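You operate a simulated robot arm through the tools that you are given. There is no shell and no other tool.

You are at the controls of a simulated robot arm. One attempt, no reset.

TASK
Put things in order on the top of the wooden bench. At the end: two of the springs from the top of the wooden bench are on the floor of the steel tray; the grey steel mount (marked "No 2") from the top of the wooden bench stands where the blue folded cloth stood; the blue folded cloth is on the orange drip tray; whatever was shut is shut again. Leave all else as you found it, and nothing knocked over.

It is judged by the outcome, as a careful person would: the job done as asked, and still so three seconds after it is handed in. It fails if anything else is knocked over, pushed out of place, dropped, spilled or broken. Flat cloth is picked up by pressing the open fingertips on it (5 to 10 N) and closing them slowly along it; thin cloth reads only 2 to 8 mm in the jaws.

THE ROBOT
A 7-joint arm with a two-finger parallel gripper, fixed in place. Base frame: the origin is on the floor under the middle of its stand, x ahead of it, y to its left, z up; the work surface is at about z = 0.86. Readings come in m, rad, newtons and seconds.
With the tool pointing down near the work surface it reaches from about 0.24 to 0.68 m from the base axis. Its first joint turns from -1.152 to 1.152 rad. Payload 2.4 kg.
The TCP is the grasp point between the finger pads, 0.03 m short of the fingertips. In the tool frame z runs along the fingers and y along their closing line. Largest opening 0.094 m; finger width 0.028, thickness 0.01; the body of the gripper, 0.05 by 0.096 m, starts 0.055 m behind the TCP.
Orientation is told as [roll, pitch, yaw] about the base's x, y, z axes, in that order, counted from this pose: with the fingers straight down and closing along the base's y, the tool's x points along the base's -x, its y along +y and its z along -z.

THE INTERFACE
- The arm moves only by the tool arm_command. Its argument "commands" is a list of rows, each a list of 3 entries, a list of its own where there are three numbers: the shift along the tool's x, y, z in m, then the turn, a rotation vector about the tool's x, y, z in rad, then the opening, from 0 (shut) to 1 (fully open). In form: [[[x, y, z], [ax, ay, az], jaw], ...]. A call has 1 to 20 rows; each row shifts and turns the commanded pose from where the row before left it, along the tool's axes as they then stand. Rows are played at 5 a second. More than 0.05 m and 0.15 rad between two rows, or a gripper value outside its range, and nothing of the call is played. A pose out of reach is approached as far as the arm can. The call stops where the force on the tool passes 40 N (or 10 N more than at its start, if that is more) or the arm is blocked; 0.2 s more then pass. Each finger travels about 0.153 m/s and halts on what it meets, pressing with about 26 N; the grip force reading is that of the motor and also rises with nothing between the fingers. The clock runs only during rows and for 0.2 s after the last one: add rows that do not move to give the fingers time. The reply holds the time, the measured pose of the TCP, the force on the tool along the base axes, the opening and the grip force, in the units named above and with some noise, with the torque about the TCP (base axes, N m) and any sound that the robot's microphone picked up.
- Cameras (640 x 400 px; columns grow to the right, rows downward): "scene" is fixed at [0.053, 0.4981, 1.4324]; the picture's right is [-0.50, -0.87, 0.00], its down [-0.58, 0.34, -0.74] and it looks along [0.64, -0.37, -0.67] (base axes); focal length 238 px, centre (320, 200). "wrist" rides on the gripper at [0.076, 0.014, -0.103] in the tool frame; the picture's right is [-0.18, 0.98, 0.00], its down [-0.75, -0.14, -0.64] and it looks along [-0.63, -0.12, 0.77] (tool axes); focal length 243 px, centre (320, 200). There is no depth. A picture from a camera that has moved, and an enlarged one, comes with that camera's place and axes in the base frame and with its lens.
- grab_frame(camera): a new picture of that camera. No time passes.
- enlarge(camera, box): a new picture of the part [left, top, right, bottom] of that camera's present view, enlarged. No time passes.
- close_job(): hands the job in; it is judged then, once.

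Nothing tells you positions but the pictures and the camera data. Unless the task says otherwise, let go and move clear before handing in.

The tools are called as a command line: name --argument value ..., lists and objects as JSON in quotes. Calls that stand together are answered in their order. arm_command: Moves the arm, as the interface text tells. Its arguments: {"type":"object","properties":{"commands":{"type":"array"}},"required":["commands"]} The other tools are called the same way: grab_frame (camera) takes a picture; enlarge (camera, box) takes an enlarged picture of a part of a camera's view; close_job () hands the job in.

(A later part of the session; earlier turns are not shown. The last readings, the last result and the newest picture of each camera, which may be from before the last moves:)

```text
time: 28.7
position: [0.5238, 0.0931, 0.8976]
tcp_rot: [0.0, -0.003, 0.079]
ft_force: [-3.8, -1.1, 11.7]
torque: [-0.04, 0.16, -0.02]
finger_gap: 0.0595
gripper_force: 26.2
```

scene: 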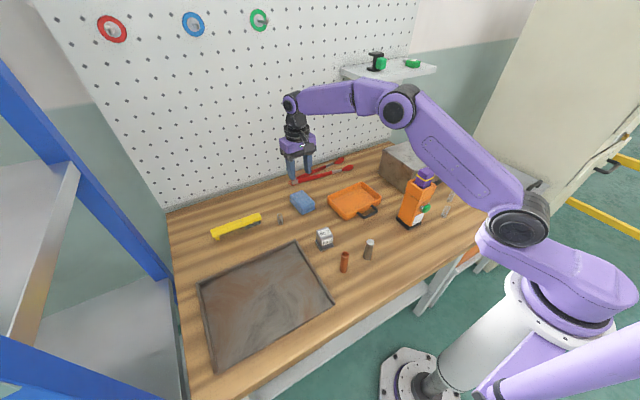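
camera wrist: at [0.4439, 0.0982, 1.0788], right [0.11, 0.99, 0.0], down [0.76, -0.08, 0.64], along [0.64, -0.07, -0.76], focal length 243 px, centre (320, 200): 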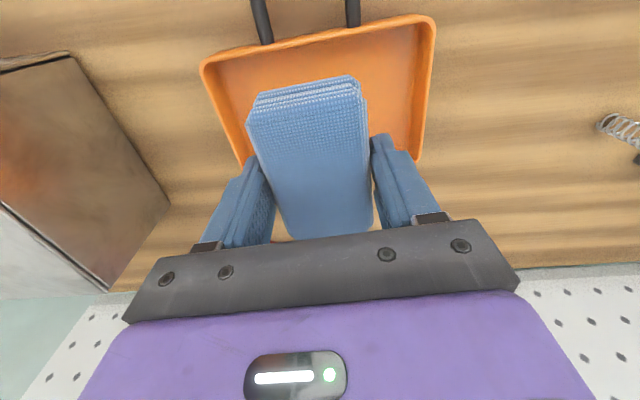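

The cloth has touched the tray floor. I'll ease up a millimetre, open the jaws gently, and rise straight up.

arm_command --commands '[[[0, 0, -0.001], [0, 0, 0], 0.3], [[0, 0, 0], [0, 0, 0], 0.55], [[0, 0, 0], [0, 0, 0], 0.65], [[0, 0, 0], [0, 0, 0], 0.75], [[0, 0, 0], [0, 0, 0], 0.85], [[0, 0, 0], [0, 0, 0], 0.85]]'

enlarge --camera "wrist" --box '[140, 0, 500, 225]'

enlarge --camera "scene" --box '[310, 150, 410, 230]'

```text
time: 30.1
position: [0.5237, 0.093, 0.8974]
tcp_rot: [0.002, -0.004, 0.08]
ft_force: [-0.2, -0.5, -0.8]
torque: [-0.03, -0.02, -0.01]
finger_gap: 0.08
gripper_force: 0.0
```

```text
1.78 times, centred on (320, 112) of wrist
camera zoom: at [0.4459, 0.1014, 1.0005], right [0.1, 0.99, 0.0], down [0.76, -0.08, 0.64], along [0.64, -0.07, -0.76], focal length 431 px, centre (320, 356)
```

zoom: 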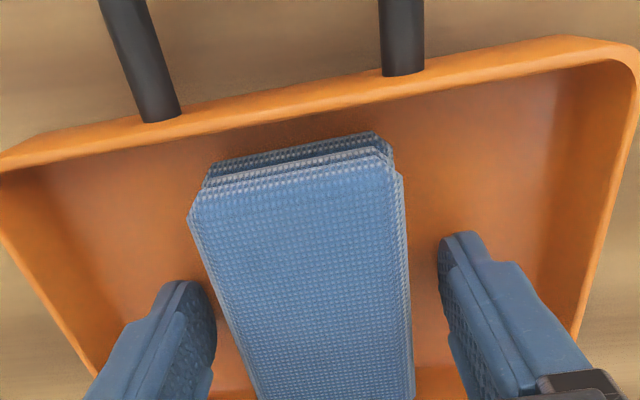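

```text
5.00 times, centred on (360, 190) of scene
camera zoom: at [0.053, 0.4981, 1.4324], right [-0.5, -0.87, 0.0], down [-0.58, 0.34, -0.74], along [0.64, -0.37, -0.67], focal length 1188 px, centre (120, 250)
```

zoom: 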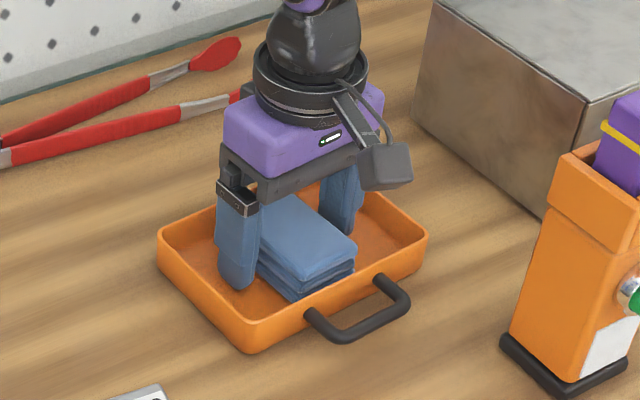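

The cloth is released and lying in the tray. I'll rise straight up and look at the result.

arm_command --commands '[[[0, 0, -0.01], [0, 0, 0], 0.85], [[0, 0, -0.02], [0, 0, 0], 0.85], [[0, 0, -0.03], [0, 0, 0], 0.85], [[0, 0, -0.035], [0, 0, 0], 0.85], [[0, 0, -0.035], [0, 0, 0], 0.85], [[0, 0, 0], [0, 0, 0], 0.85]]'

grab_frame --camera "wrist"

enlarge --camera "scene" --box '[280, 150, 420, 260]'

```text
time: 31.5
position: [0.5264, 0.0909, 1.0281]
tcp_rot: [0.002, -0.004, 0.08]
ft_force: [-1.5, -0.1, -0.4]
torque: [0.01, 0.06, 0.02]
finger_gap: 0.0797
gripper_force: 0.0
```

```text
taken
camera wrist: at [0.4481, 0.1013, 1.1307], right [0.11, 0.99, 0.0], down [0.76, -0.08, 0.64], along [0.64, -0.07, -0.77], focal length 243 px, centre (320, 200)
```

wrist: 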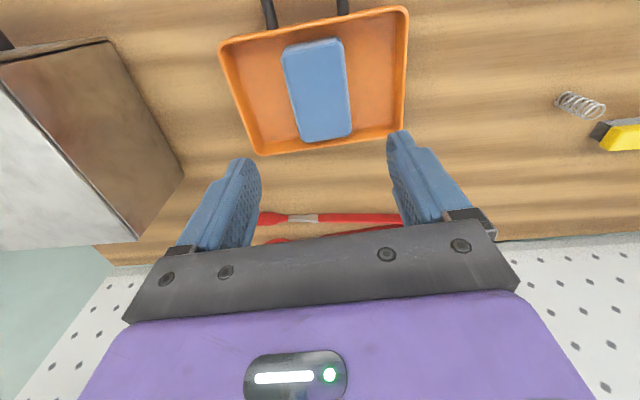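

```text
3.64 times, centred on (350, 205) of scene
camera zoom: at [0.053, 0.4981, 1.4324], right [-0.5, -0.87, 0.0], down [-0.58, 0.34, -0.74], along [0.64, -0.37, -0.67], focal length 864 px, centre (211, 182)
```

zoom: 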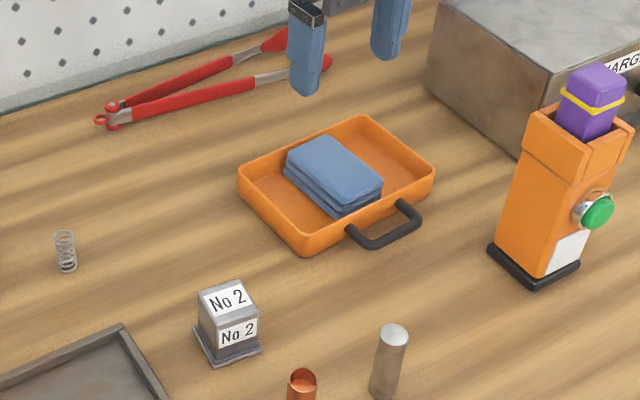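

The cloth lies flat inside the orange tray. Next is the mount near (0.42, 0.272), turned about −7°; I'll go above it and look.

arm_command --commands '[[[0.0152, 0.0315, 0], [0, 0, 0], 0.85], [[0.0152, 0.0315, 0], [0, 0, 0], 0.85], [[0.0152, 0.0315, 0], [0, 0, 0], 0.85], [[0.0152, 0.0315, 0], [0, 0, 0], 0.85], [[0.0152, 0.0315, 0], [0, 0, 0], 0.85], [[0.0152, 0.0315, 0], [0, 0, 0], 0.85], [[0, 0, 0], [0, 0, 0.1], 0.85], [[0, 0, 0], [0, 0, 0.1], 0.85], [[0, 0, 0], [0, 0, 0], 0.85]]'

grab_frame --camera "wrist"

enlarge --camera "scene" --box '[290, 200, 390, 280]'

```text
time: 33.5
position: [0.4175, 0.2715, 1.0266]
tcp_rot: [0.002, -0.004, -0.121]
ft_force: [0.5, 0.2, 0.2]
torque: [0.0, 0.04, 0.01]
finger_gap: 0.0801
gripper_force: 0.0
```

```text
taken
camera wrist: at [0.343, 0.2972, 1.1301], right [0.3, 0.95, 0.0], down [0.73, -0.23, 0.64], along [0.61, -0.19, -0.77], focal length 243 px, centre (320, 200)
```

wrist: 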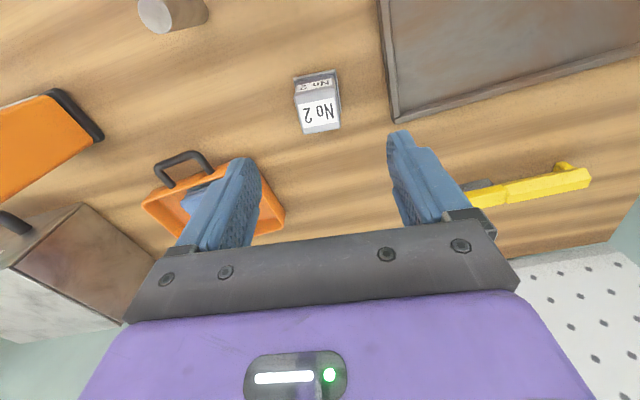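

```text
5.00 times, centred on (340, 240) of scene
camera zoom: at [0.053, 0.4981, 1.4324], right [-0.5, -0.87, 0.0], down [-0.58, 0.34, -0.74], along [0.64, -0.37, -0.67], focal length 1188 px, centre (220, 0)
```

zoom: 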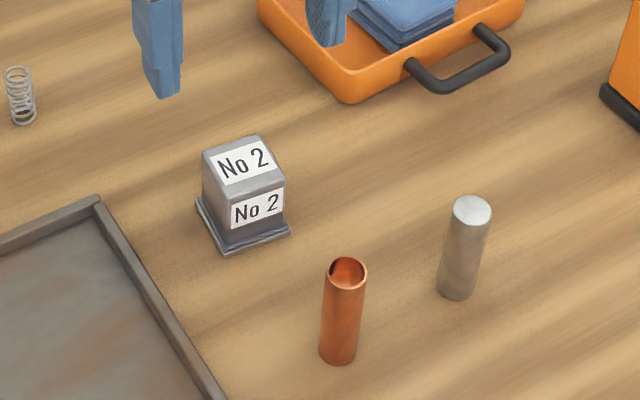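

enlarge --camera "wrist" --box '[270, 50, 370, 150]'

```text
4.00 times, centred on (320, 100) of wrist
camera zoom: at [0.343, 0.2972, 1.1301], right [0.3, 0.95, 0.0], down [0.73, -0.23, 0.64], along [0.61, -0.19, -0.77], focal length 970 px, centre (320, 600)
```

zoom: 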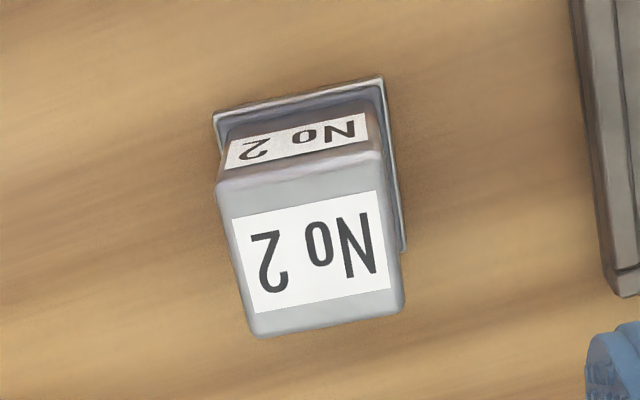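

The mount is centred near (0.4185, 0.272) with a thin flange about 43 mm wide and a 34 mm body about 50 mm tall. I'll descend with the fingers either side of the body, keeping the tips above the flange.

arm_command --commands '[[[-0.001, 0.0006, 0.03], [0, 0, 0], 0.85], [[0, 0, 0.035], [0, 0, 0], 0.85], [[0, 0, 0.03], [0, 0, 0], 0.85], [[0, 0, 0.02], [0, 0, 0], 0.85], [[0, 0, 0.009], [0, 0, 0], 0.85], [[0, 0, 0], [0, 0, 0], 0.85]]'

enlarge --camera "wrist" --box '[140, 40, 500, 260]'

enlarge --camera "scene" --box '[290, 190, 370, 260]'

```text
time: 34.9
position: [0.4184, 0.2735, 0.9026]
tcp_rot: [0.001, -0.005, -0.122]
ft_force: [-0.3, 0.0, -0.1]
torque: [0.0, 0.0, 0.03]
finger_gap: 0.08
gripper_force: 0.0
```

```text
1.78 times, centred on (320, 150) of wrist
camera zoom: at [0.3443, 0.298, 1.005], right [0.3, 0.95, 0.0], down [0.73, -0.23, 0.64], along [0.61, -0.19, -0.77], focal length 431 px, centre (320, 289)
```

zoom: 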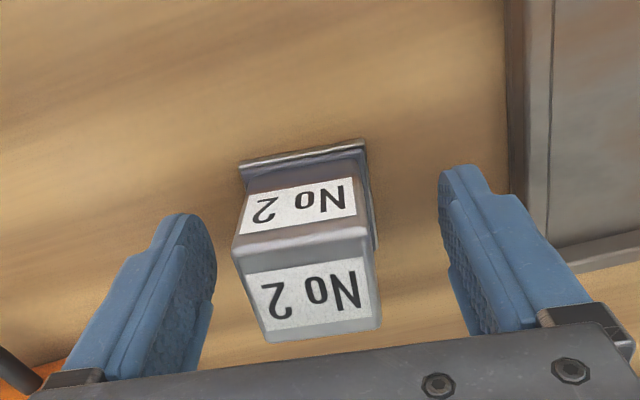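

```text
5.71 times, centred on (330, 225) of scene
camera zoom: at [0.053, 0.4981, 1.4324], right [-0.5, -0.87, 0.0], down [-0.58, 0.34, -0.74], along [0.64, -0.37, -0.67], focal length 1358 px, centre (263, 57)
```

zoom: 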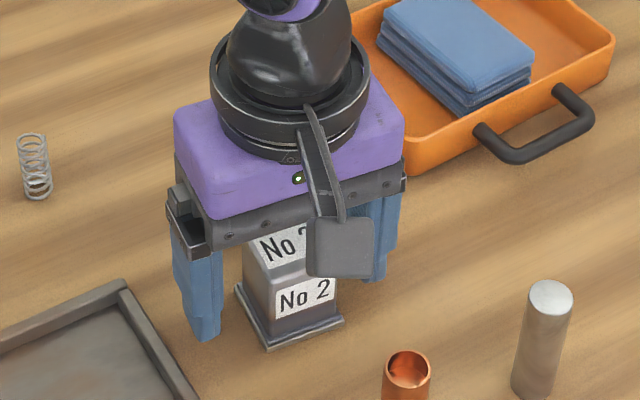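

The fingers straddle the mount's body evenly. I'll close on it.

arm_command --commands '[[[0, 0, 0], [0, 0, 0], 0.65], [[0, 0, 0], [0, 0, 0], 0.5], [[0, 0, 0], [0, 0, 0], 0.42], [[0, 0, 0], [0, 0, 0], 0.38], [[0, 0, 0], [0, 0, 0], 0.34], [[0, 0, 0], [0, 0, 0], 0.2], [[0, 0, 0], [0, 0, 0], 0.0], [[0, 0, 0], [0, 0, 0], 0.0]]'

enlarge --camera "wrist" --box '[140, 40, 500, 260]'

```text
time: 36.7
position: [0.4186, 0.273, 0.9014]
tcp_rot: [0.002, -0.003, -0.121]
ft_force: [0.6, -0.1, 0.5]
torque: [-0.01, 0.05, -0.01]
finger_gap: 0.0424
gripper_force: 26.0
```

```text
1.78 times, centred on (320, 150) of wrist
camera zoom: at [0.3443, 0.298, 1.0053], right [0.3, 0.95, 0.0], down [0.73, -0.23, 0.64], along [0.61, -0.19, -0.77], focal length 431 px, centre (320, 289)
```

zoom: 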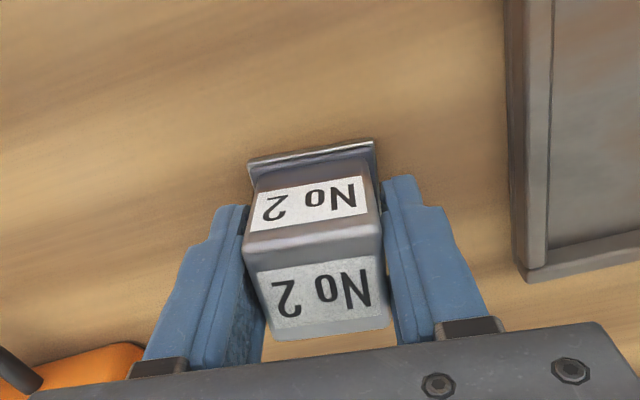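

The grip is firm on the mount at 42 mm. I'll lift very slowly first and check.

arm_command --commands '[[[0, 0, -0.002], [0, 0, 0], 0.0], [[0, 0, -0.002], [0, 0, 0], 0.0], [[0, 0, -0.003], [0, 0, 0], 0.0], [[0, 0, -0.004], [0, 0, 0], 0.0], [[0, 0, -0.004], [0, 0, 0], 0.0], [[0, 0, 0], [0, 0, 0], 0.0]]'

enlarge --camera "wrist" --box '[140, 40, 500, 260]'

enlarge --camera "scene" --box '[290, 190, 370, 260]'

```text
time: 38.1
position: [0.4186, 0.2741, 0.9175]
tcp_rot: [0.0, -0.005, -0.121]
ft_force: [-0.6, 0.5, -3.0]
torque: [-0.01, 0.03, -0.01]
finger_gap: 0.0422
gripper_force: 25.8
```

```text
1.78 times, centred on (320, 150) of wrist
camera zoom: at [0.3447, 0.2991, 1.0213], right [0.3, 0.95, 0.0], down [0.73, -0.23, 0.64], along [0.61, -0.19, -0.77], focal length 431 px, centre (320, 289)
```

zoom: 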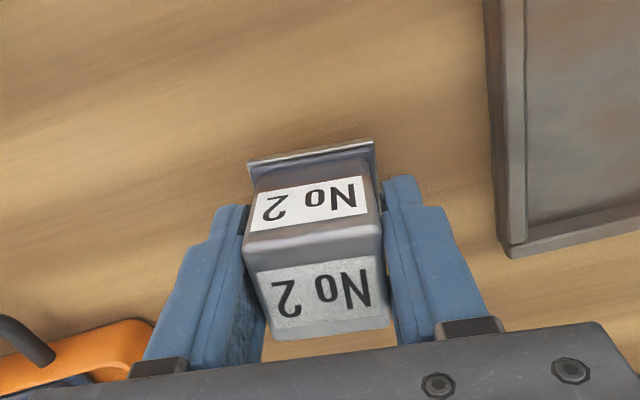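

```text
5.71 times, centred on (330, 225) of scene
camera zoom: at [0.053, 0.4981, 1.4324], right [-0.5, -0.87, 0.0], down [-0.58, 0.34, -0.74], along [0.64, -0.37, -0.67], focal length 1358 px, centre (263, 57)
```

zoom: 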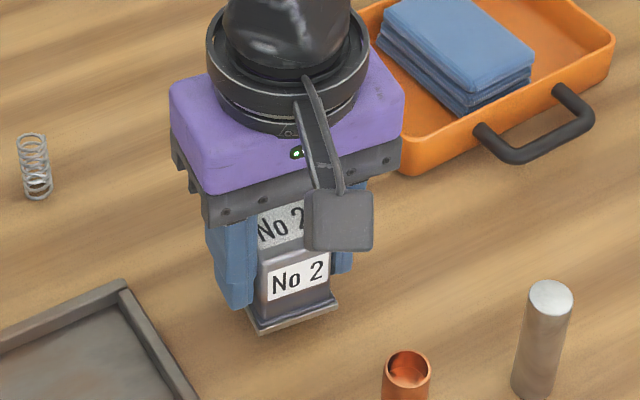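

The mount is lifted cleanly with a pull of about 3 N. I'll raise it, carry it to the spot where the cloth originally stood, (0.598, 0.252), and hover.

arm_command --commands '[[[0, 0, -0.008], [0, 0, 0], 0.0], [[0, 0, -0.015], [0, 0, 0], 0.0], [[0, 0, -0.015], [0, 0, 0], 0.0], [[0, 0, -0.01], [0, 0, 0], 0.0], [[-0.01, 0, -0.005], [0, 0, 0], 0.0], [[-0.02, 0, 0], [0, 0, 0], 0.0], [[-0.025, 0, 0], [0, 0, 0], 0.0], [[-0.025, 0, 0], [0, 0, 0], 0.0], [[-0.025, 0, 0], [0, 0, 0], 0.0], [[-0.025, 0, 0], [0, 0, 0], 0.0], [[-0.025, 0, 0], [0, 0, 0], 0.0], [[-0.015, 0, 0], [0, 0, 0], 0.0], [[-0.0108, 0, 0], [0, 0, 0], 0.0], [[0, 0, 0], [0, 0, 0], 0.0], [[0, 0, 0], [0, 0, 0], 0.0]]'

grab_frame --camera "wrist"

enlarge --camera "scene" --box '[260, 130, 400, 230]'

```text
time: 41.3
position: [0.5971, 0.2509, 0.9704]
tcp_rot: [0.002, -0.005, -0.12]
ft_force: [-1.1, 0.2, -2.4]
torque: [0.01, 0.03, -0.06]
finger_gap: 0.0421
gripper_force: 26.0
```

```text
taken
camera wrist: at [0.523, 0.2757, 1.0738], right [0.3, 0.95, 0.0], down [0.73, -0.23, 0.64], along [0.61, -0.19, -0.77], focal length 243 px, centre (320, 200)
```

wrist: 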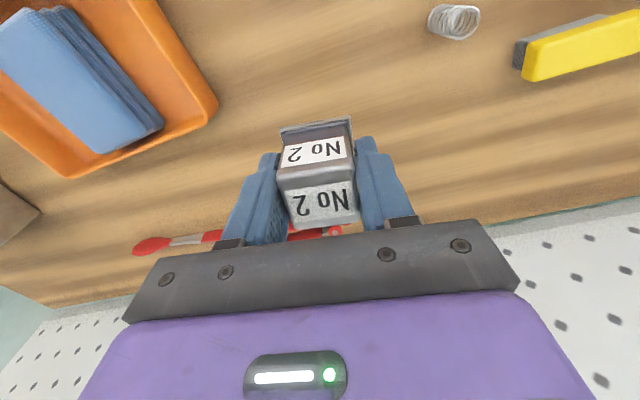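

```text
4.00 times, centred on (330, 180) of scene
camera zoom: at [0.053, 0.4981, 1.4324], right [-0.5, -0.87, 0.0], down [-0.58, 0.34, -0.74], along [0.64, -0.37, -0.67], focal length 950 px, centre (280, 280)
```

zoom: 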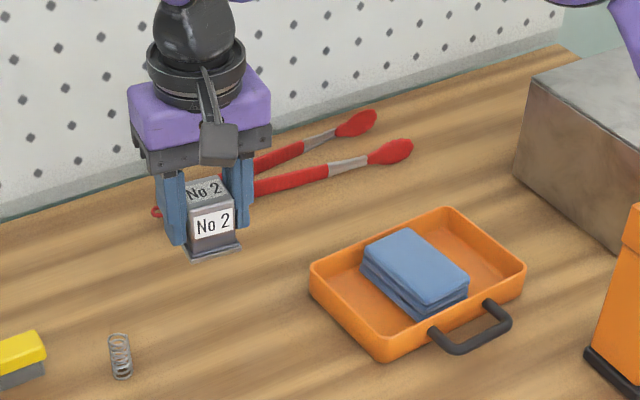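

The mount hangs upright over the cloth's old spot. I'll lower it to just above the bench and then feel for contact.

arm_command --commands '[[[0, 0, 0.01], [0, 0, 0], 0.0], [[0, 0, 0.015], [0, 0, 0], 0.0], [[0, 0, 0.015], [0, 0, 0], 0.0], [[0, 0, 0.012], [0, 0, 0], 0.0], [[0, 0, 0.008], [0, 0, 0], 0.0], [[0, 0, 0.005], [0, 0, 0], 0.0], [[0, 0, 0], [0, 0, 0], 0.0]]'

enlarge --camera "scene" --box '[270, 160, 350, 230]'

```text
time: 42.9
position: [0.5973, 0.25, 0.9059]
tcp_rot: [0.001, -0.003, -0.12]
ft_force: [-0.4, 1.0, -3.0]
torque: [0.03, 0.01, 0.01]
finger_gap: 0.0421
gripper_force: 25.9
```

```text
5.71 times, centred on (310, 195) of scene
camera zoom: at [0.053, 0.4981, 1.4324], right [-0.5, -0.87, 0.0], down [-0.58, 0.34, -0.74], along [0.64, -0.37, -0.67], focal length 1358 px, centre (377, 229)
```

zoom: 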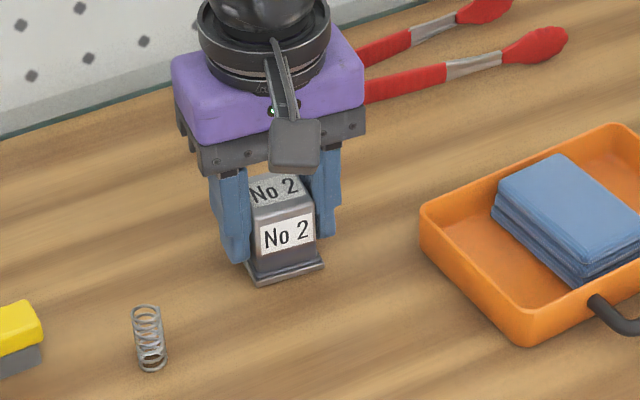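

The mount is a few millimetres above the bench at the right spot. I'll nudge 2 mm outward and lower gently to contact.

arm_command --commands '[[[-0.002, 0.0005, 0.001], [0, 0, 0], 0.0], [[0, 0, 0.001], [0, 0, 0], 0.0], [[0, 0, 0.001], [0, 0, 0], 0.0], [[0, 0, 0], [0, 0, 0], 0.0]]'

```text
time: 43.9
position: [0.5987, 0.2515, 0.9023]
tcp_rot: [0.002, -0.003, -0.121]
ft_force: [-0.1, -0.4, -3.2]
torque: [-0.01, 0.0, 0.04]
finger_gap: 0.0422
gripper_force: 25.9
```

arm_command --commands '[[[0, 0, 0.001], [0, 0, 0], 0.0], [[0, 0, 0], [0, 0, 0], 0.0]]'

```text
time: 44.5
position: [0.5998, 0.2522, 0.9026]
tcp_rot: [0.001, -0.004, -0.121]
ft_force: [-0.7, -0.9, 1.8]
torque: [-0.08, 0.06, -0.04]
finger_gap: 0.0422
gripper_force: 25.8
```

Contact is made, with the mount's weight now on the bench. I'll open the jaws gently and rise.

arm_command --commands '[[[0, 0, 0], [0, 0, 0], 0.3], [[0, 0, 0], [0, 0, 0], 0.44], [[0, 0, 0], [0, 0, 0], 0.5], [[0, 0, 0], [0, 0, 0], 0.6], [[0, 0, 0], [0, 0, 0], 0.75], [[0, 0, 0], [0, 0, 0], 0.85], [[0, 0, 0], [0, 0, 0], 0.85]]'

enlarge --camera "scene" --box '[270, 160, 350, 230]'

enlarge --camera "wrist" --box '[140, 40, 500, 260]'

```text
time: 46.1
position: [0.5994, 0.2511, 0.9014]
tcp_rot: [0.002, -0.004, -0.12]
ft_force: [-0.1, -0.4, -0.3]
torque: [-0.01, 0.05, 0.0]
finger_gap: 0.0797
gripper_force: 0.1
```

```text
5.71 times, centred on (310, 195) of scene
camera zoom: at [0.053, 0.4981, 1.4324], right [-0.5, -0.87, 0.0], down [-0.58, 0.34, -0.74], along [0.64, -0.37, -0.67], focal length 1358 px, centre (377, 229)
```

zoom: 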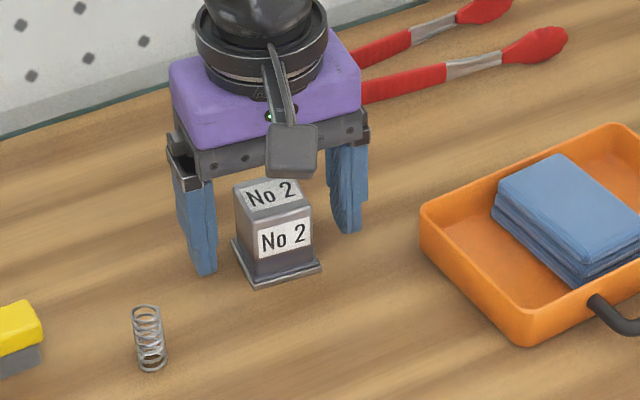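

```text
1.78 times, centred on (320, 150) of wrist
camera zoom: at [0.5253, 0.2767, 1.0051], right [0.3, 0.95, 0.0], down [0.73, -0.23, 0.64], along [0.61, -0.19, -0.77], focal length 431 px, centre (320, 289)
```

zoom: 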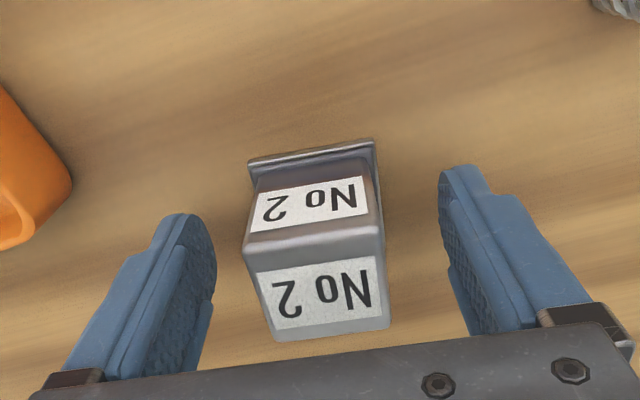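

The mount stands upright on the cloth's old spot. I'll rise clear and head above the spring beside it near (0.56, 0.352) to take a closer look.

arm_command --commands '[[[0, 0, -0.015], [0, 0, 0], 0.85], [[0, 0, -0.03], [0, 0, 0], 0.85], [[0, 0, -0.035], [0, 0, 0], 0.85], [[0, 0, -0.03], [0, 0, 0], 0.85], [[0.01, 0.025, 0], [0, 0, -0.06], 0.85], [[0.01, 0.025, 0], [0, 0, -0.06], 0.85], [[0.01, 0.025, 0], [0, 0, 0], 0.85], [[0.01, 0.025, 0], [0, 0, 0], 0.85], [[0, 0, 0], [0, 0, 0], 0.85]]'

grab_frame --camera "wrist"

enlarge --camera "scene" --box '[200, 150, 380, 260]'

```text
time: 48.1
position: [0.5634, 0.3554, 1.0116]
tcp_rot: [0.001, -0.003, -0.001]
ft_force: [-0.2, -0.1, -0.7]
torque: [0.03, 0.01, -0.03]
finger_gap: 0.0799
gripper_force: 0.1
```

```text
taken
camera wrist: at [0.487, 0.3702, 1.115], right [0.18, 0.98, 0.0], down [0.75, -0.14, 0.64], along [0.63, -0.12, -0.77], focal length 243 px, centre (320, 200)
```

wrist: 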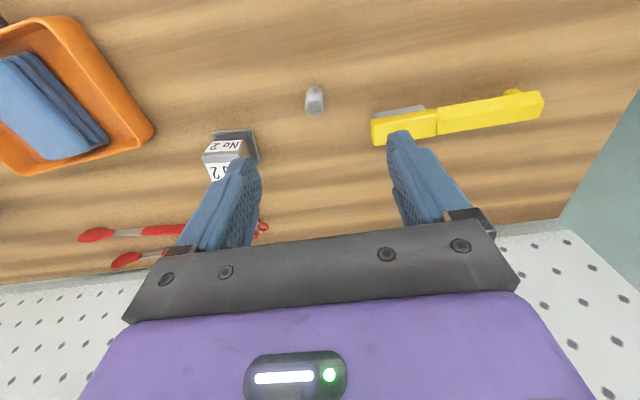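

```text
3.56 times, centred on (290, 205) of scene
camera zoom: at [0.053, 0.4981, 1.4324], right [-0.5, -0.87, 0.0], down [-0.58, 0.34, -0.74], along [0.64, -0.37, -0.67], focal length 845 px, centre (427, 182)
```

zoom: 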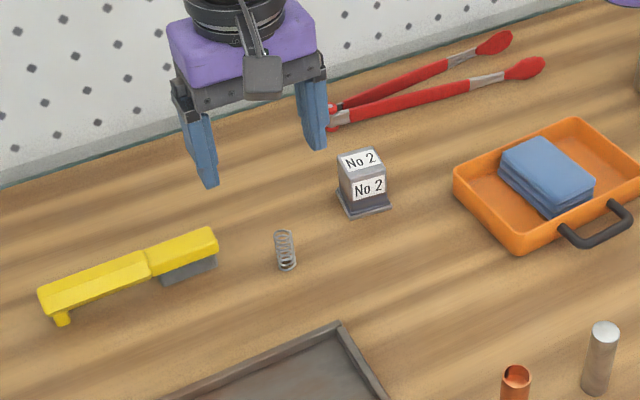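

enlarge --camera "wrist" --box '[270, 60, 450, 160]'

enlarge --camera "scene" --box '[260, 200, 300, 230]'

enlarge --camera "scene" --box '[420, 170, 480, 220]'

```text
3.56 times, centred on (360, 110) of wrist
camera zoom: at [0.487, 0.3702, 1.115], right [0.18, 0.98, 0.0], down [0.75, -0.14, 0.64], along [0.63, -0.12, -0.77], focal length 863 px, centre (178, 520)
```

zoom: 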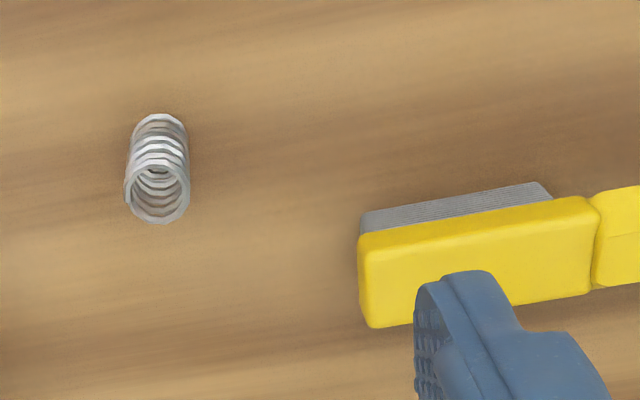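

```text
13.33 times, centred on (280, 215) of scene
camera zoom: at [0.053, 0.4981, 1.4324], right [-0.5, -0.87, 0.0], down [-0.58, 0.34, -0.74], along [0.64, -0.37, -0.67], focal length 3168 px, centre (853, 0)
```

zoom: 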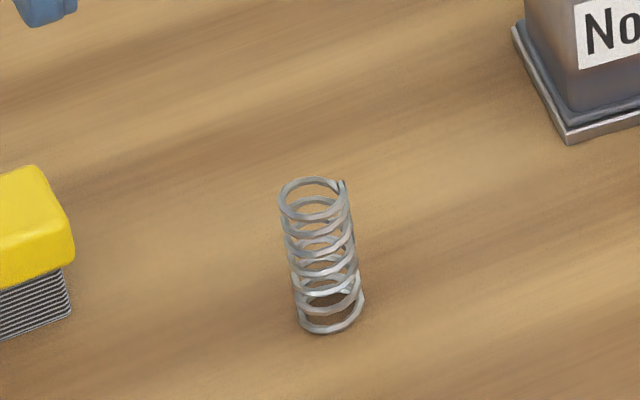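

```text
8.00 times, centred on (450, 195) of scene
camera zoom: at [0.053, 0.4981, 1.4324], right [-0.5, -0.87, 0.0], down [-0.58, 0.34, -0.74], along [0.64, -0.37, -0.67], focal length 1900 px, centre (-720, 240)
```

zoom: 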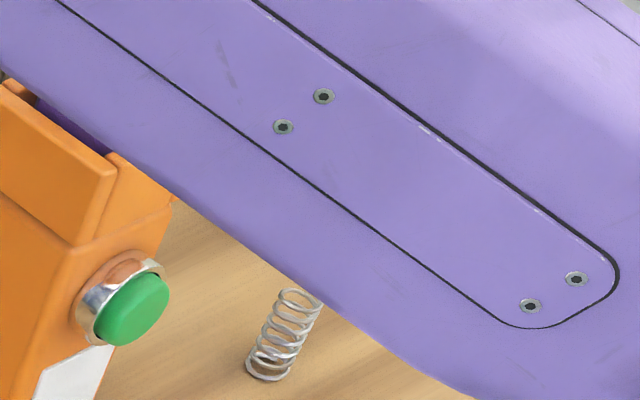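

The spring stands upright, about 16 mm wide and 39 mm tall, at about (0.560, 0.351), with the brush a safe 5 cm away. I'll centre over it with a narrowed jaw and go down to just above grasp height.

arm_command --commands '[[[0.004, -0.0045, 0.01], [0, 0, 0], 0.55], [[0, 0, 0.03], [0, 0, 0], 0.55], [[0, 0, 0.025], [0, 0, 0], 0.55], [[0, 0, 0.015], [0, 0, 0], 0.55], [[0, 0, 0], [0, 0, 0], 0.55]]'

enlarge --camera "wrist" --box '[180, 40, 460, 240]'

enlarge --camera "scene" --box '[250, 180, 310, 230]'

```text
time: 49.3
position: [0.5595, 0.3501, 0.9313]
tcp_rot: [0.002, -0.004, 0.0]
ft_force: [0.0, 0.4, -0.5]
torque: [-0.01, 0.02, -0.01]
finger_gap: 0.0516
gripper_force: 0.0
```

```text
2.00 times, centred on (320, 140) of wrist
camera zoom: at [0.4832, 0.3655, 1.0353], right [0.18, 0.98, 0.0], down [0.75, -0.14, 0.64], along [0.63, -0.12, -0.76], focal length 485 px, centre (320, 320)
```

zoom: 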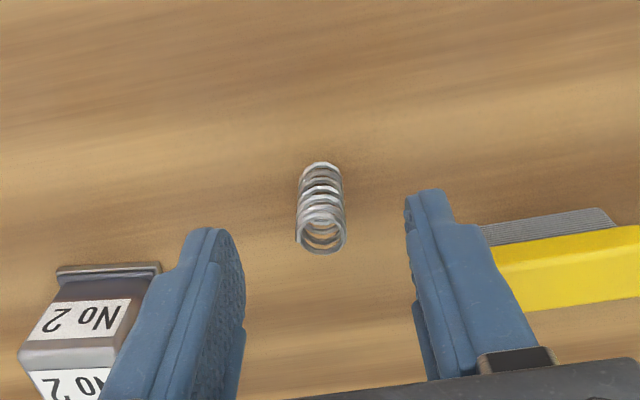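

```text
8.00 times, centred on (280, 205) of scene
camera zoom: at [0.053, 0.4981, 1.4324], right [-0.5, -0.87, 0.0], down [-0.58, 0.34, -0.74], along [0.64, -0.37, -0.67], focal length 1900 px, centre (640, 160)
```

zoom: 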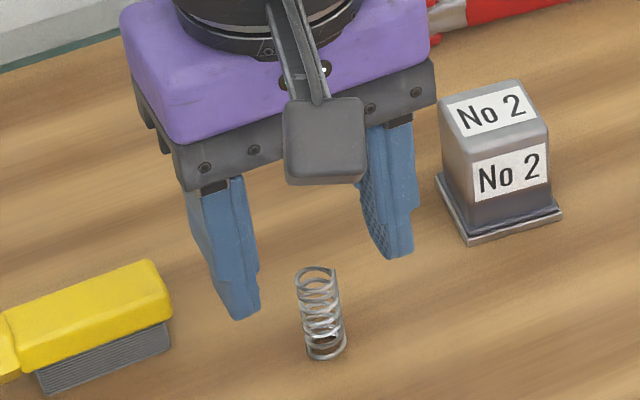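

arm_command --commands '[[[0.001, 0.0015, 0.015], [0, 0, 0], 0.55], [[0, 0, 0.012], [0, 0, 0], 0.55], [[0, 0, 0.008], [0, 0, 0], 0.55], [[0, 0, 0.002], [0, 0, 0], 0.55], [[0, 0, 0], [0, 0, 0], 0.55]]'

enlarge --camera "wrist" --box '[180, 60, 460, 260]'

enlarge --camera "scene" --box '[250, 180, 310, 230]'

```text
time: 50.5
position: [0.559, 0.3508, 0.8941]
tcp_rot: [0.002, -0.004, 0.0]
ft_force: [-0.1, 0.2, -0.1]
torque: [0.02, 0.02, -0.03]
finger_gap: 0.0517
gripper_force: 0.0
```

```text
2.00 times, centred on (320, 160) of wrist
camera zoom: at [0.4827, 0.3661, 0.9982], right [0.18, 0.98, 0.0], down [0.75, -0.14, 0.64], along [0.63, -0.12, -0.76], focal length 485 px, centre (320, 280)
```

zoom: 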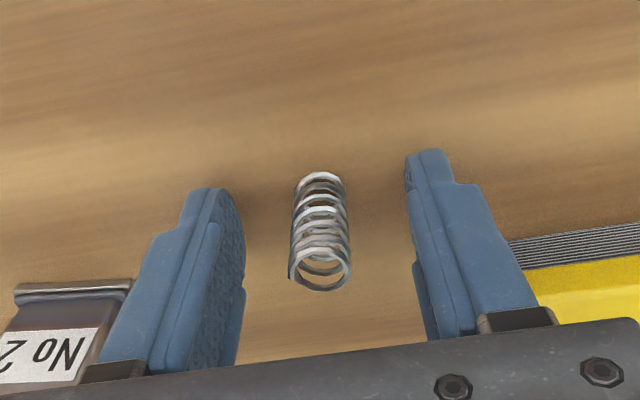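

```text
8.00 times, centred on (280, 205) of scene
camera zoom: at [0.053, 0.4981, 1.4324], right [-0.5, -0.87, 0.0], down [-0.58, 0.34, -0.74], along [0.64, -0.37, -0.67], focal length 1900 px, centre (640, 160)
```

zoom: 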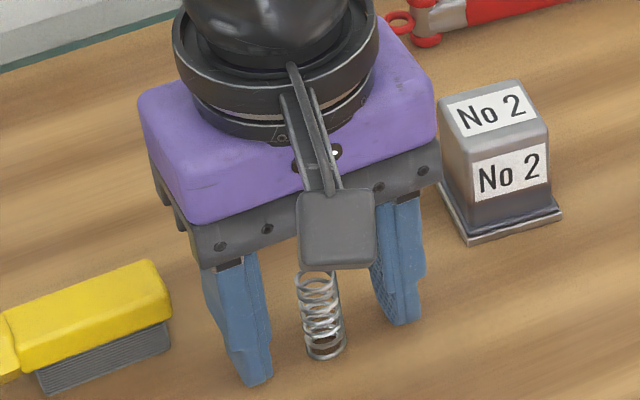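

The spring stands between the pads. I'll close slowly so it isn't tipped.

arm_command --commands '[[[0, 0, 0], [0, 0, 0], 0.45], [[0, 0, 0], [0, 0, 0], 0.38], [[0, 0, 0], [0, 0, 0], 0.33], [[0, 0, 0], [0, 0, 0], 0.29], [[0, 0, 0], [0, 0, 0], 0.26], [[0, 0, 0], [0, 0, 0], 0.23], [[0, 0, 0], [0, 0, 0], 0.2], [[0, 0, 0], [0, 0, 0], 0.17], [[0, 0, 0], [0, 0, 0], 0.14], [[0, 0, 0], [0, 0, 0], 0.14]]'

enlarge --camera "wrist" --box '[180, 60, 460, 260]'

enlarge --camera "scene" --box '[250, 180, 310, 230]'

```text
time: 52.7
position: [0.5597, 0.3509, 0.8946]
tcp_rot: [0.001, -0.002, 0.0]
ft_force: [0.4, 0.4, -0.6]
torque: [0.01, 0.02, 0.0]
finger_gap: 0.015
gripper_force: 26.4
```

```text
2.00 times, centred on (320, 160) of wrist
camera zoom: at [0.4827, 0.366, 0.9984], right [0.18, 0.98, 0.0], down [0.75, -0.14, 0.64], along [0.63, -0.12, -0.77], focal length 485 px, centre (320, 280)
```

zoom: 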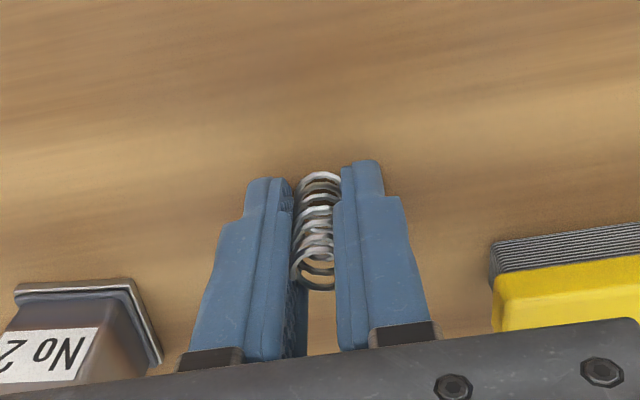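

```text
8.00 times, centred on (280, 205) of scene
camera zoom: at [0.053, 0.4981, 1.4324], right [-0.5, -0.87, 0.0], down [-0.58, 0.34, -0.74], along [0.64, -0.37, -0.67], focal length 1900 px, centre (640, 160)
```

zoom: 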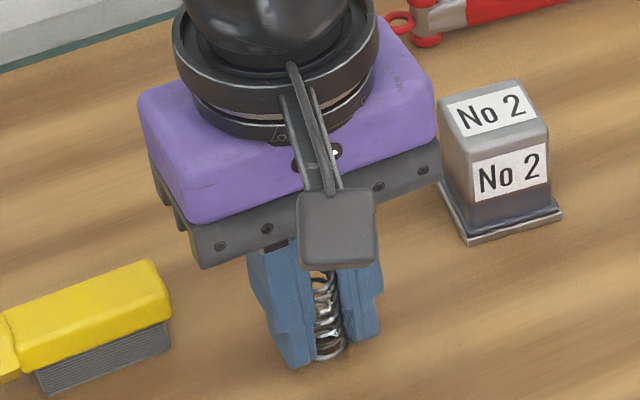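

The spring is held at 15 mm. I'll lift it slowly, then carry it over to the steel tray.

arm_command --commands '[[[0, 0, 0], [0, 0, 0], 0.0], [[0, 0, -0.002], [0, 0, 0], 0.0], [[0, 0, -0.003], [0, 0, 0], 0.0], [[0, 0, -0.005], [0, 0, 0], 0.0], [[0, 0, -0.01], [0, 0, 0], 0.0], [[0, 0, -0.015], [0, 0, 0], 0.0], [[0, 0, -0.015], [0, 0, 0], 0.0], [[0, 0, -0.015], [0, 0, 0], 0.0], [[0, 0, -0.01], [0, 0, 0], 0.0], [[0, 0, 0], [0, 0, 0], 0.0]]'

enlarge --camera "wrist" --box '[180, 60, 460, 260]'

enlarge --camera "scene" --box '[240, 150, 320, 220]'

```text
time: 54.9
position: [0.5596, 0.3505, 0.972]
tcp_rot: [0.002, -0.004, 0.0]
ft_force: [-0.4, -0.5, -1.0]
torque: [0.02, -0.01, 0.0]
finger_gap: 0.0151
gripper_force: 25.5
```

```text
2.00 times, centred on (320, 160) of wrist
camera zoom: at [0.4827, 0.3667, 1.0751], right [0.18, 0.98, 0.0], down [0.75, -0.14, 0.64], along [0.63, -0.12, -0.76], focal length 485 px, centre (320, 280)
```

zoom: 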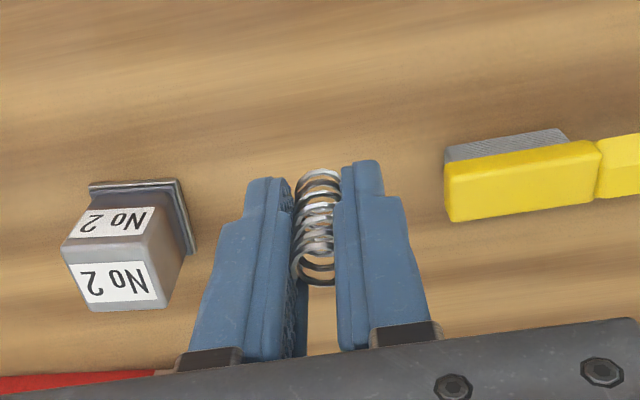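

```text
5.71 times, centred on (280, 185) of scene
camera zoom: at [0.053, 0.4981, 1.4324], right [-0.5, -0.87, 0.0], down [-0.58, 0.34, -0.74], along [0.64, -0.37, -0.67], focal length 1358 px, centre (549, 286)
```

zoom: 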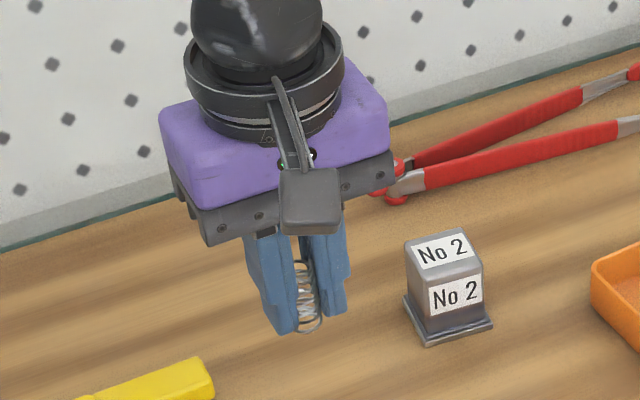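

The spring came up upright in the jaws. I'll carry it over the steel tray to about (0.38, 0.43).

arm_command --commands '[[[0.01, 0.0044, 0], [0, 0, 0], 0.0], [[0.02, 0.0089, 0], [0, 0, 0], 0.0], [[0.025, 0.0111, 0], [0, 0, 0], 0.0], [[0.025, 0.0111, 0], [0, 0, 0], 0.0], [[0.025, 0.0111, 0], [0, 0, 0], 0.0], [[0.025, 0.0111, 0], [0, 0, 0], 0.0], [[0.025, 0.0111, 0], [0, 0, 0], 0.0], [[0.015, 0.0067, 0], [0, 0, 0], 0.0], [[0.01, 0.0045, 0], [0, 0, 0], 0.0], [[0, 0, 0], [0, 0, 0], 0.0]]'

grab_frame --camera "wrist"

grab_frame --camera "scene"

```text
time: 57.1
position: [0.3794, 0.4308, 0.9699]
tcp_rot: [0.002, -0.004, -0.001]
ft_force: [0.1, 0.5, -0.2]
torque: [0.01, 0.01, -0.04]
finger_gap: 0.0152
gripper_force: 26.2
```

```text
taken
camera wrist: at [0.3025, 0.4468, 1.0734], right [0.18, 0.98, 0.0], down [0.75, -0.14, 0.64], along [0.63, -0.12, -0.77], focal length 243 px, centre (320, 200)
```

wrist: 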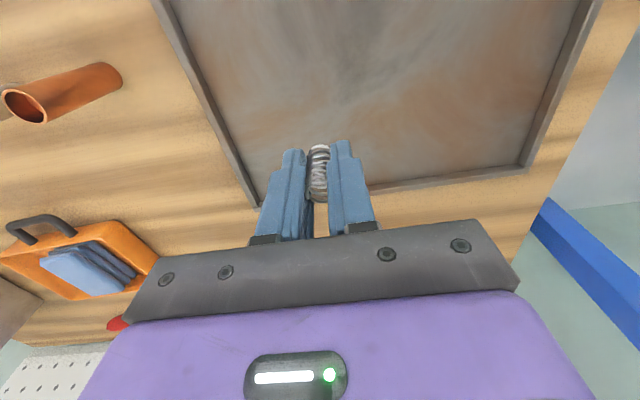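

```text
taken
```

scene: 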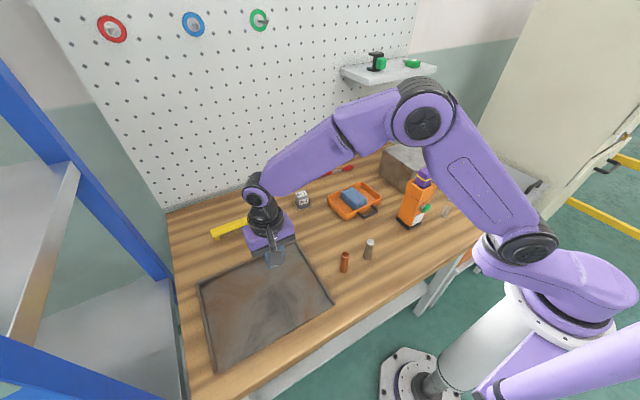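

The spring is well inside the tray's outline. I'll lower it towards the tray floor.

arm_command --commands '[[[0, 0, 0.01], [0, 0, 0], 0.0], [[0, 0, 0.02], [0, 0, 0], 0.0], [[0, 0, 0.02], [0, 0, 0], 0.0], [[0, 0, 0.01], [0, 0, 0], 0.0], [[0, 0, 0.006], [0, 0, 0], 0.0], [[0, 0, 0], [0, 0, 0], 0.0]]'

enlarge --camera "wrist" --box '[180, 60, 460, 260]'

enlarge --camera "scene" --box '[220, 210, 320, 300]'

```text
time: 58.5
position: [0.3791, 0.4307, 0.9038]
tcp_rot: [0.0, -0.004, 0.0]
ft_force: [-0.4, 0.0, 1.8]
torque: [0.01, -0.01, -0.03]
finger_gap: 0.0151
gripper_force: 26.1
```

```text
2.00 times, centred on (320, 160) of wrist
camera zoom: at [0.3023, 0.4469, 1.007], right [0.18, 0.98, 0.0], down [0.75, -0.14, 0.64], along [0.63, -0.12, -0.76], focal length 485 px, centre (320, 280)
```

zoom: 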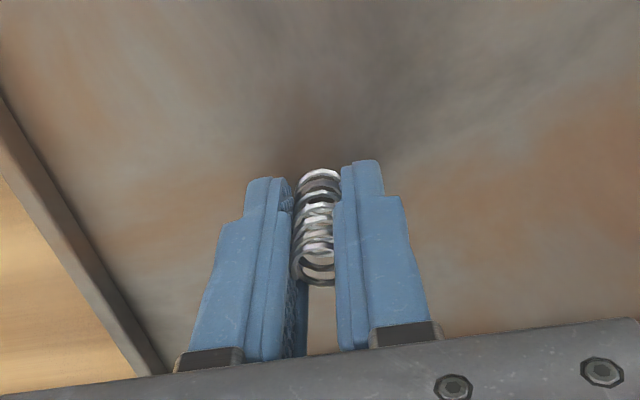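

```text
4.44 times, centred on (270, 255) of scene
camera zoom: at [0.053, 0.4981, 1.4324], right [-0.5, -0.87, 0.0], down [-0.58, 0.34, -0.74], along [0.64, -0.37, -0.67], focal length 1056 px, centre (542, -44)
```

zoom: 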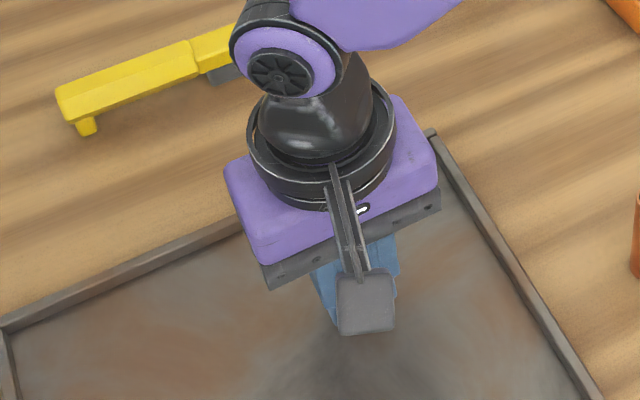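

arm_command --commands '[[[0, 0, 0.001], [0, 0, 0], 0.0], [[0, 0, 0], [0, 0, 0], 0.0]]'

```text
time: 59.1
position: [0.378, 0.4302, 0.9024]
tcp_rot: [0.003, -0.003, 0.0]
ft_force: [0.2, -0.7, 1.2]
torque: [-0.01, -0.01, -0.02]
finger_gap: 0.0152
gripper_force: 26.1
```

arm_command --commands '[[[0, 0, 0.001], [0, 0, 0], 0.0], [[0, 0, 0.001], [0, 0, 0], 0.0], [[0, 0, 0], [0, 0, 0], 0.0]]'

```text
time: 59.9
position: [0.3783, 0.4316, 0.903]
tcp_rot: [0.003, -0.006, -0.001]
ft_force: [-5.0, -2.0, 21.9]
torque: [-0.14, 0.24, -0.04]
finger_gap: 0.0151
gripper_force: 26.3
```

It has touched the tray floor a bit firmly; I'll ease back up about 1.5 mm to relieve the load, check, then release.

arm_command --commands '[[[0, 0, -0.0015], [0, 0, 0], 0.0], [[0, 0, 0], [0, 0, 0], 0.0]]'

```text
time: 60.5
position: [0.3797, 0.4318, 0.9021]
tcp_rot: [0.004, -0.003, 0.0]
ft_force: [-1.7, 3.5, 12.8]
torque: [0.11, 0.12, -0.01]
finger_gap: 0.0151
gripper_force: 25.9
```

arm_command --commands '[[[0, 0, -0.001], [0, 0, 0], 0.0], [[0, 0, 0], [0, 0, 0], 0.0]]'

```text
time: 61.1
position: [0.3799, 0.4297, 0.9023]
tcp_rot: [-0.002, -0.002, 0.001]
ft_force: [-0.5, 0.0, 0.3]
torque: [0.01, -0.03, 0.0]
finger_gap: 0.0151
gripper_force: 25.8
```

The load is off and the spring is essentially on the floor. I'll open very gradually.

arm_command --commands '[[[0, 0, 0], [0, 0, 0], 0.1], [[0, 0, 0], [0, 0, 0], 0.15], [[0, 0, 0], [0, 0, 0], 0.17], [[0, 0, 0], [0, 0, 0], 0.19], [[0, 0, 0], [0, 0, 0], 0.22], [[0, 0, 0], [0, 0, 0], 0.27], [[0, 0, 0], [0, 0, 0], 0.35], [[0, 0, 0], [0, 0, 0], 0.45], [[0, 0, 0], [0, 0, 0], 0.55], [[0, 0, 0], [0, 0, 0], 0.55]]'

enlarge --camera "wrist" --box '[180, 60, 460, 260]'

```text
time: 63.3
position: [0.3795, 0.43, 0.9038]
tcp_rot: [0.003, -0.004, -0.002]
ft_force: [0.3, -0.9, 0.4]
torque: [-0.01, -0.01, -0.01]
finger_gap: 0.0518
gripper_force: 0.1
```

```text
2.00 times, centred on (320, 160) of wrist
camera zoom: at [0.303, 0.4464, 1.0069], right [0.18, 0.98, 0.0], down [0.75, -0.14, 0.64], along [0.63, -0.12, -0.76], focal length 485 px, centre (320, 280)
```

zoom: 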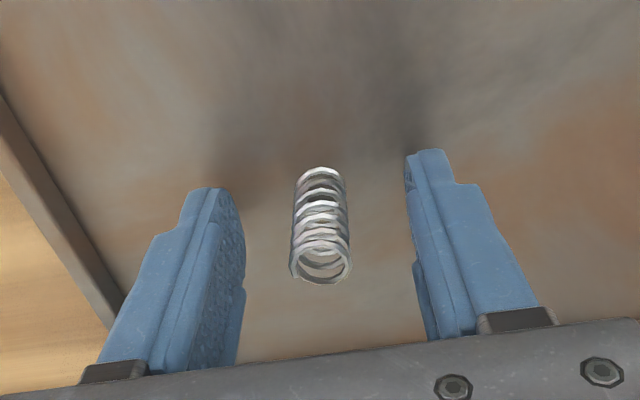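

The spring stands free in the tray. I'll rise straight up and check with both cameras.

arm_command --commands '[[[0, 0, -0.01], [0, 0, 0], 0.6], [[0, 0, -0.02], [0, 0, 0], 0.6], [[0, 0, -0.04], [0, 0, 0], 0.6], [[0, 0, -0.04], [0, 0, 0], 0.6], [[0, 0, -0.04], [0, 0, 0], 0.6], [[0, 0, -0.02], [0, 0, 0], 0.6], [[0, 0, 0], [0, 0, 0], 0.6]]'

grab_frame --camera "wrist"

grab_frame --camera "scene"

```text
time: 64.9
position: [0.3793, 0.4286, 1.0713]
tcp_rot: [0.003, -0.004, 0.001]
ft_force: [-0.9, -0.9, -0.3]
torque: [0.02, 0.0, 0.04]
finger_gap: 0.0565
gripper_force: 0.1
```

```text
taken
camera wrist: at [0.3023, 0.4447, 1.1753], right [0.18, 0.98, 0.0], down [0.75, -0.14, 0.64], along [0.63, -0.12, -0.77], focal length 243 px, centre (320, 200)
```

wrist: 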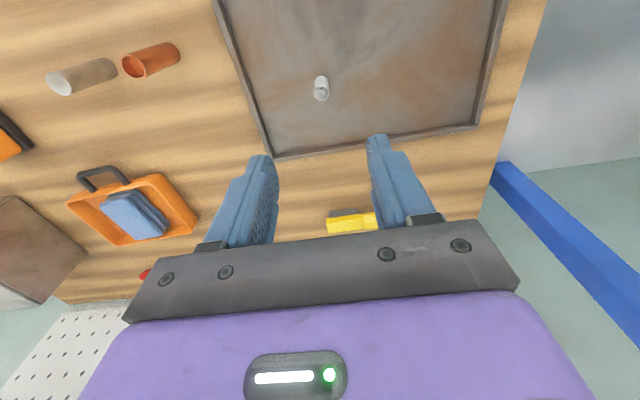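

```text
taken
```

scene: 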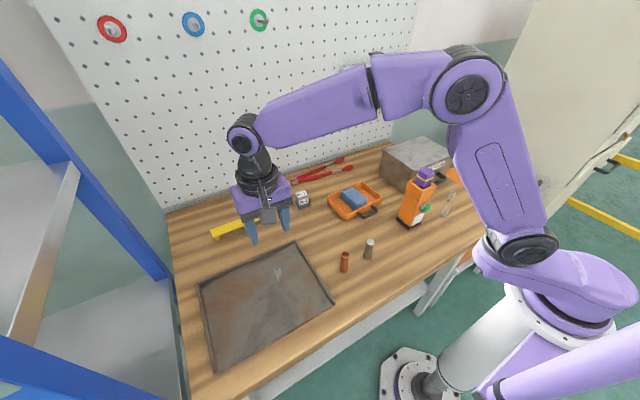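

One spring now stands in the steel tray, and everything else looks undisturbed. For the second I'll take the one near (0.33, −0.14) beside the orange tool, so I'll raise well above that tool (top near z = 1.08) and fly across.

arm_command --commands '[[[0, 0, -0.03], [0, 0, 0], 0.6], [[0, 0, -0.04], [0, 0, 0], 0.6], [[0, 0, -0.04], [0, 0, 0], 0.6], [[0.005, -0.03, 0], [0, 0, 0], 0.6], [[0.005, -0.04, 0], [0, 0, 0], 0.6], [[0.005, -0.04, 0], [0, 0, 0], 0.6], [[0.005, -0.04, 0], [0, 0, 0], 0.6], [[0.005, -0.04, 0], [0, 0, 0], 0.6], [[0.005, -0.04, 0], [0, 0, 0], 0.6], [[0.005, -0.04, 0], [0, 0, 0], 0.6], [[0.005, -0.04, 0], [0, 0, 0], 0.6], [[0.005, -0.04, 0], [0, 0, 0], 0.6], [[0.005, -0.04, 0], [0, 0, 0], 0.6], [[0.005, -0.04, 0], [0, 0, 0], 0.6], [[0, -0.04, 0], [0, 0, 0], 0.6], [[0, -0.04, 0], [0, 0, 0], 0.6], [[0, -0.04, 0], [0, 0, 0], 0.6], [[0, -0.02, 0], [0, 0, 0], 0.6], [[0, 0, 0], [0, 0, 0], 0.6]]'

grab_frame --camera "wrist"

grab_frame --camera "scene"

```text
time: 68.9
position: [0.3234, -0.1406, 1.1801]
tcp_rot: [0.0, -0.002, -0.002]
ft_force: [0.0, 0.8, -0.9]
torque: [-0.05, 0.03, -0.01]
finger_gap: 0.0565
gripper_force: 0.0
```

```text
taken
camera wrist: at [0.2459, -0.1243, 1.2845], right [0.18, 0.98, 0.0], down [0.75, -0.14, 0.64], along [0.63, -0.12, -0.76], focal length 243 px, centre (320, 200)
```

wrist: 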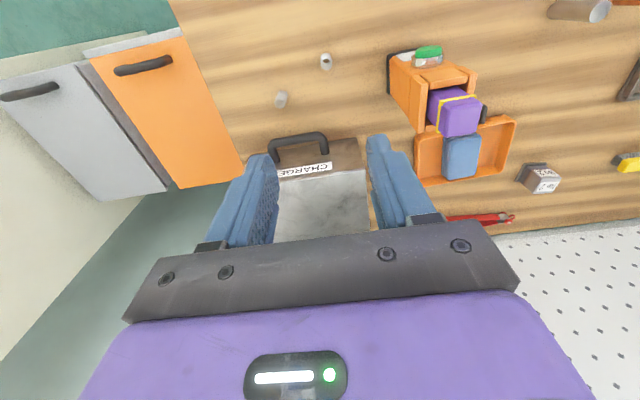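

```text
taken
```

scene: 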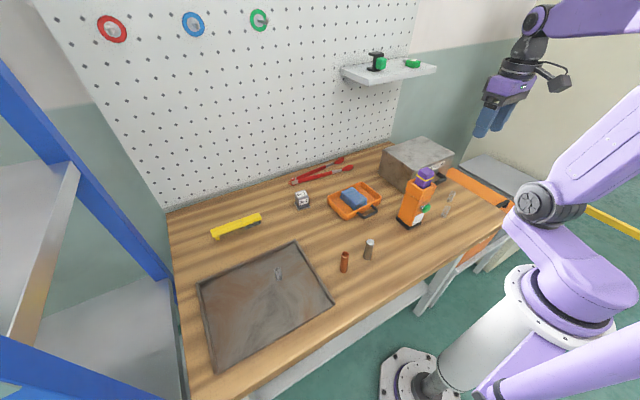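

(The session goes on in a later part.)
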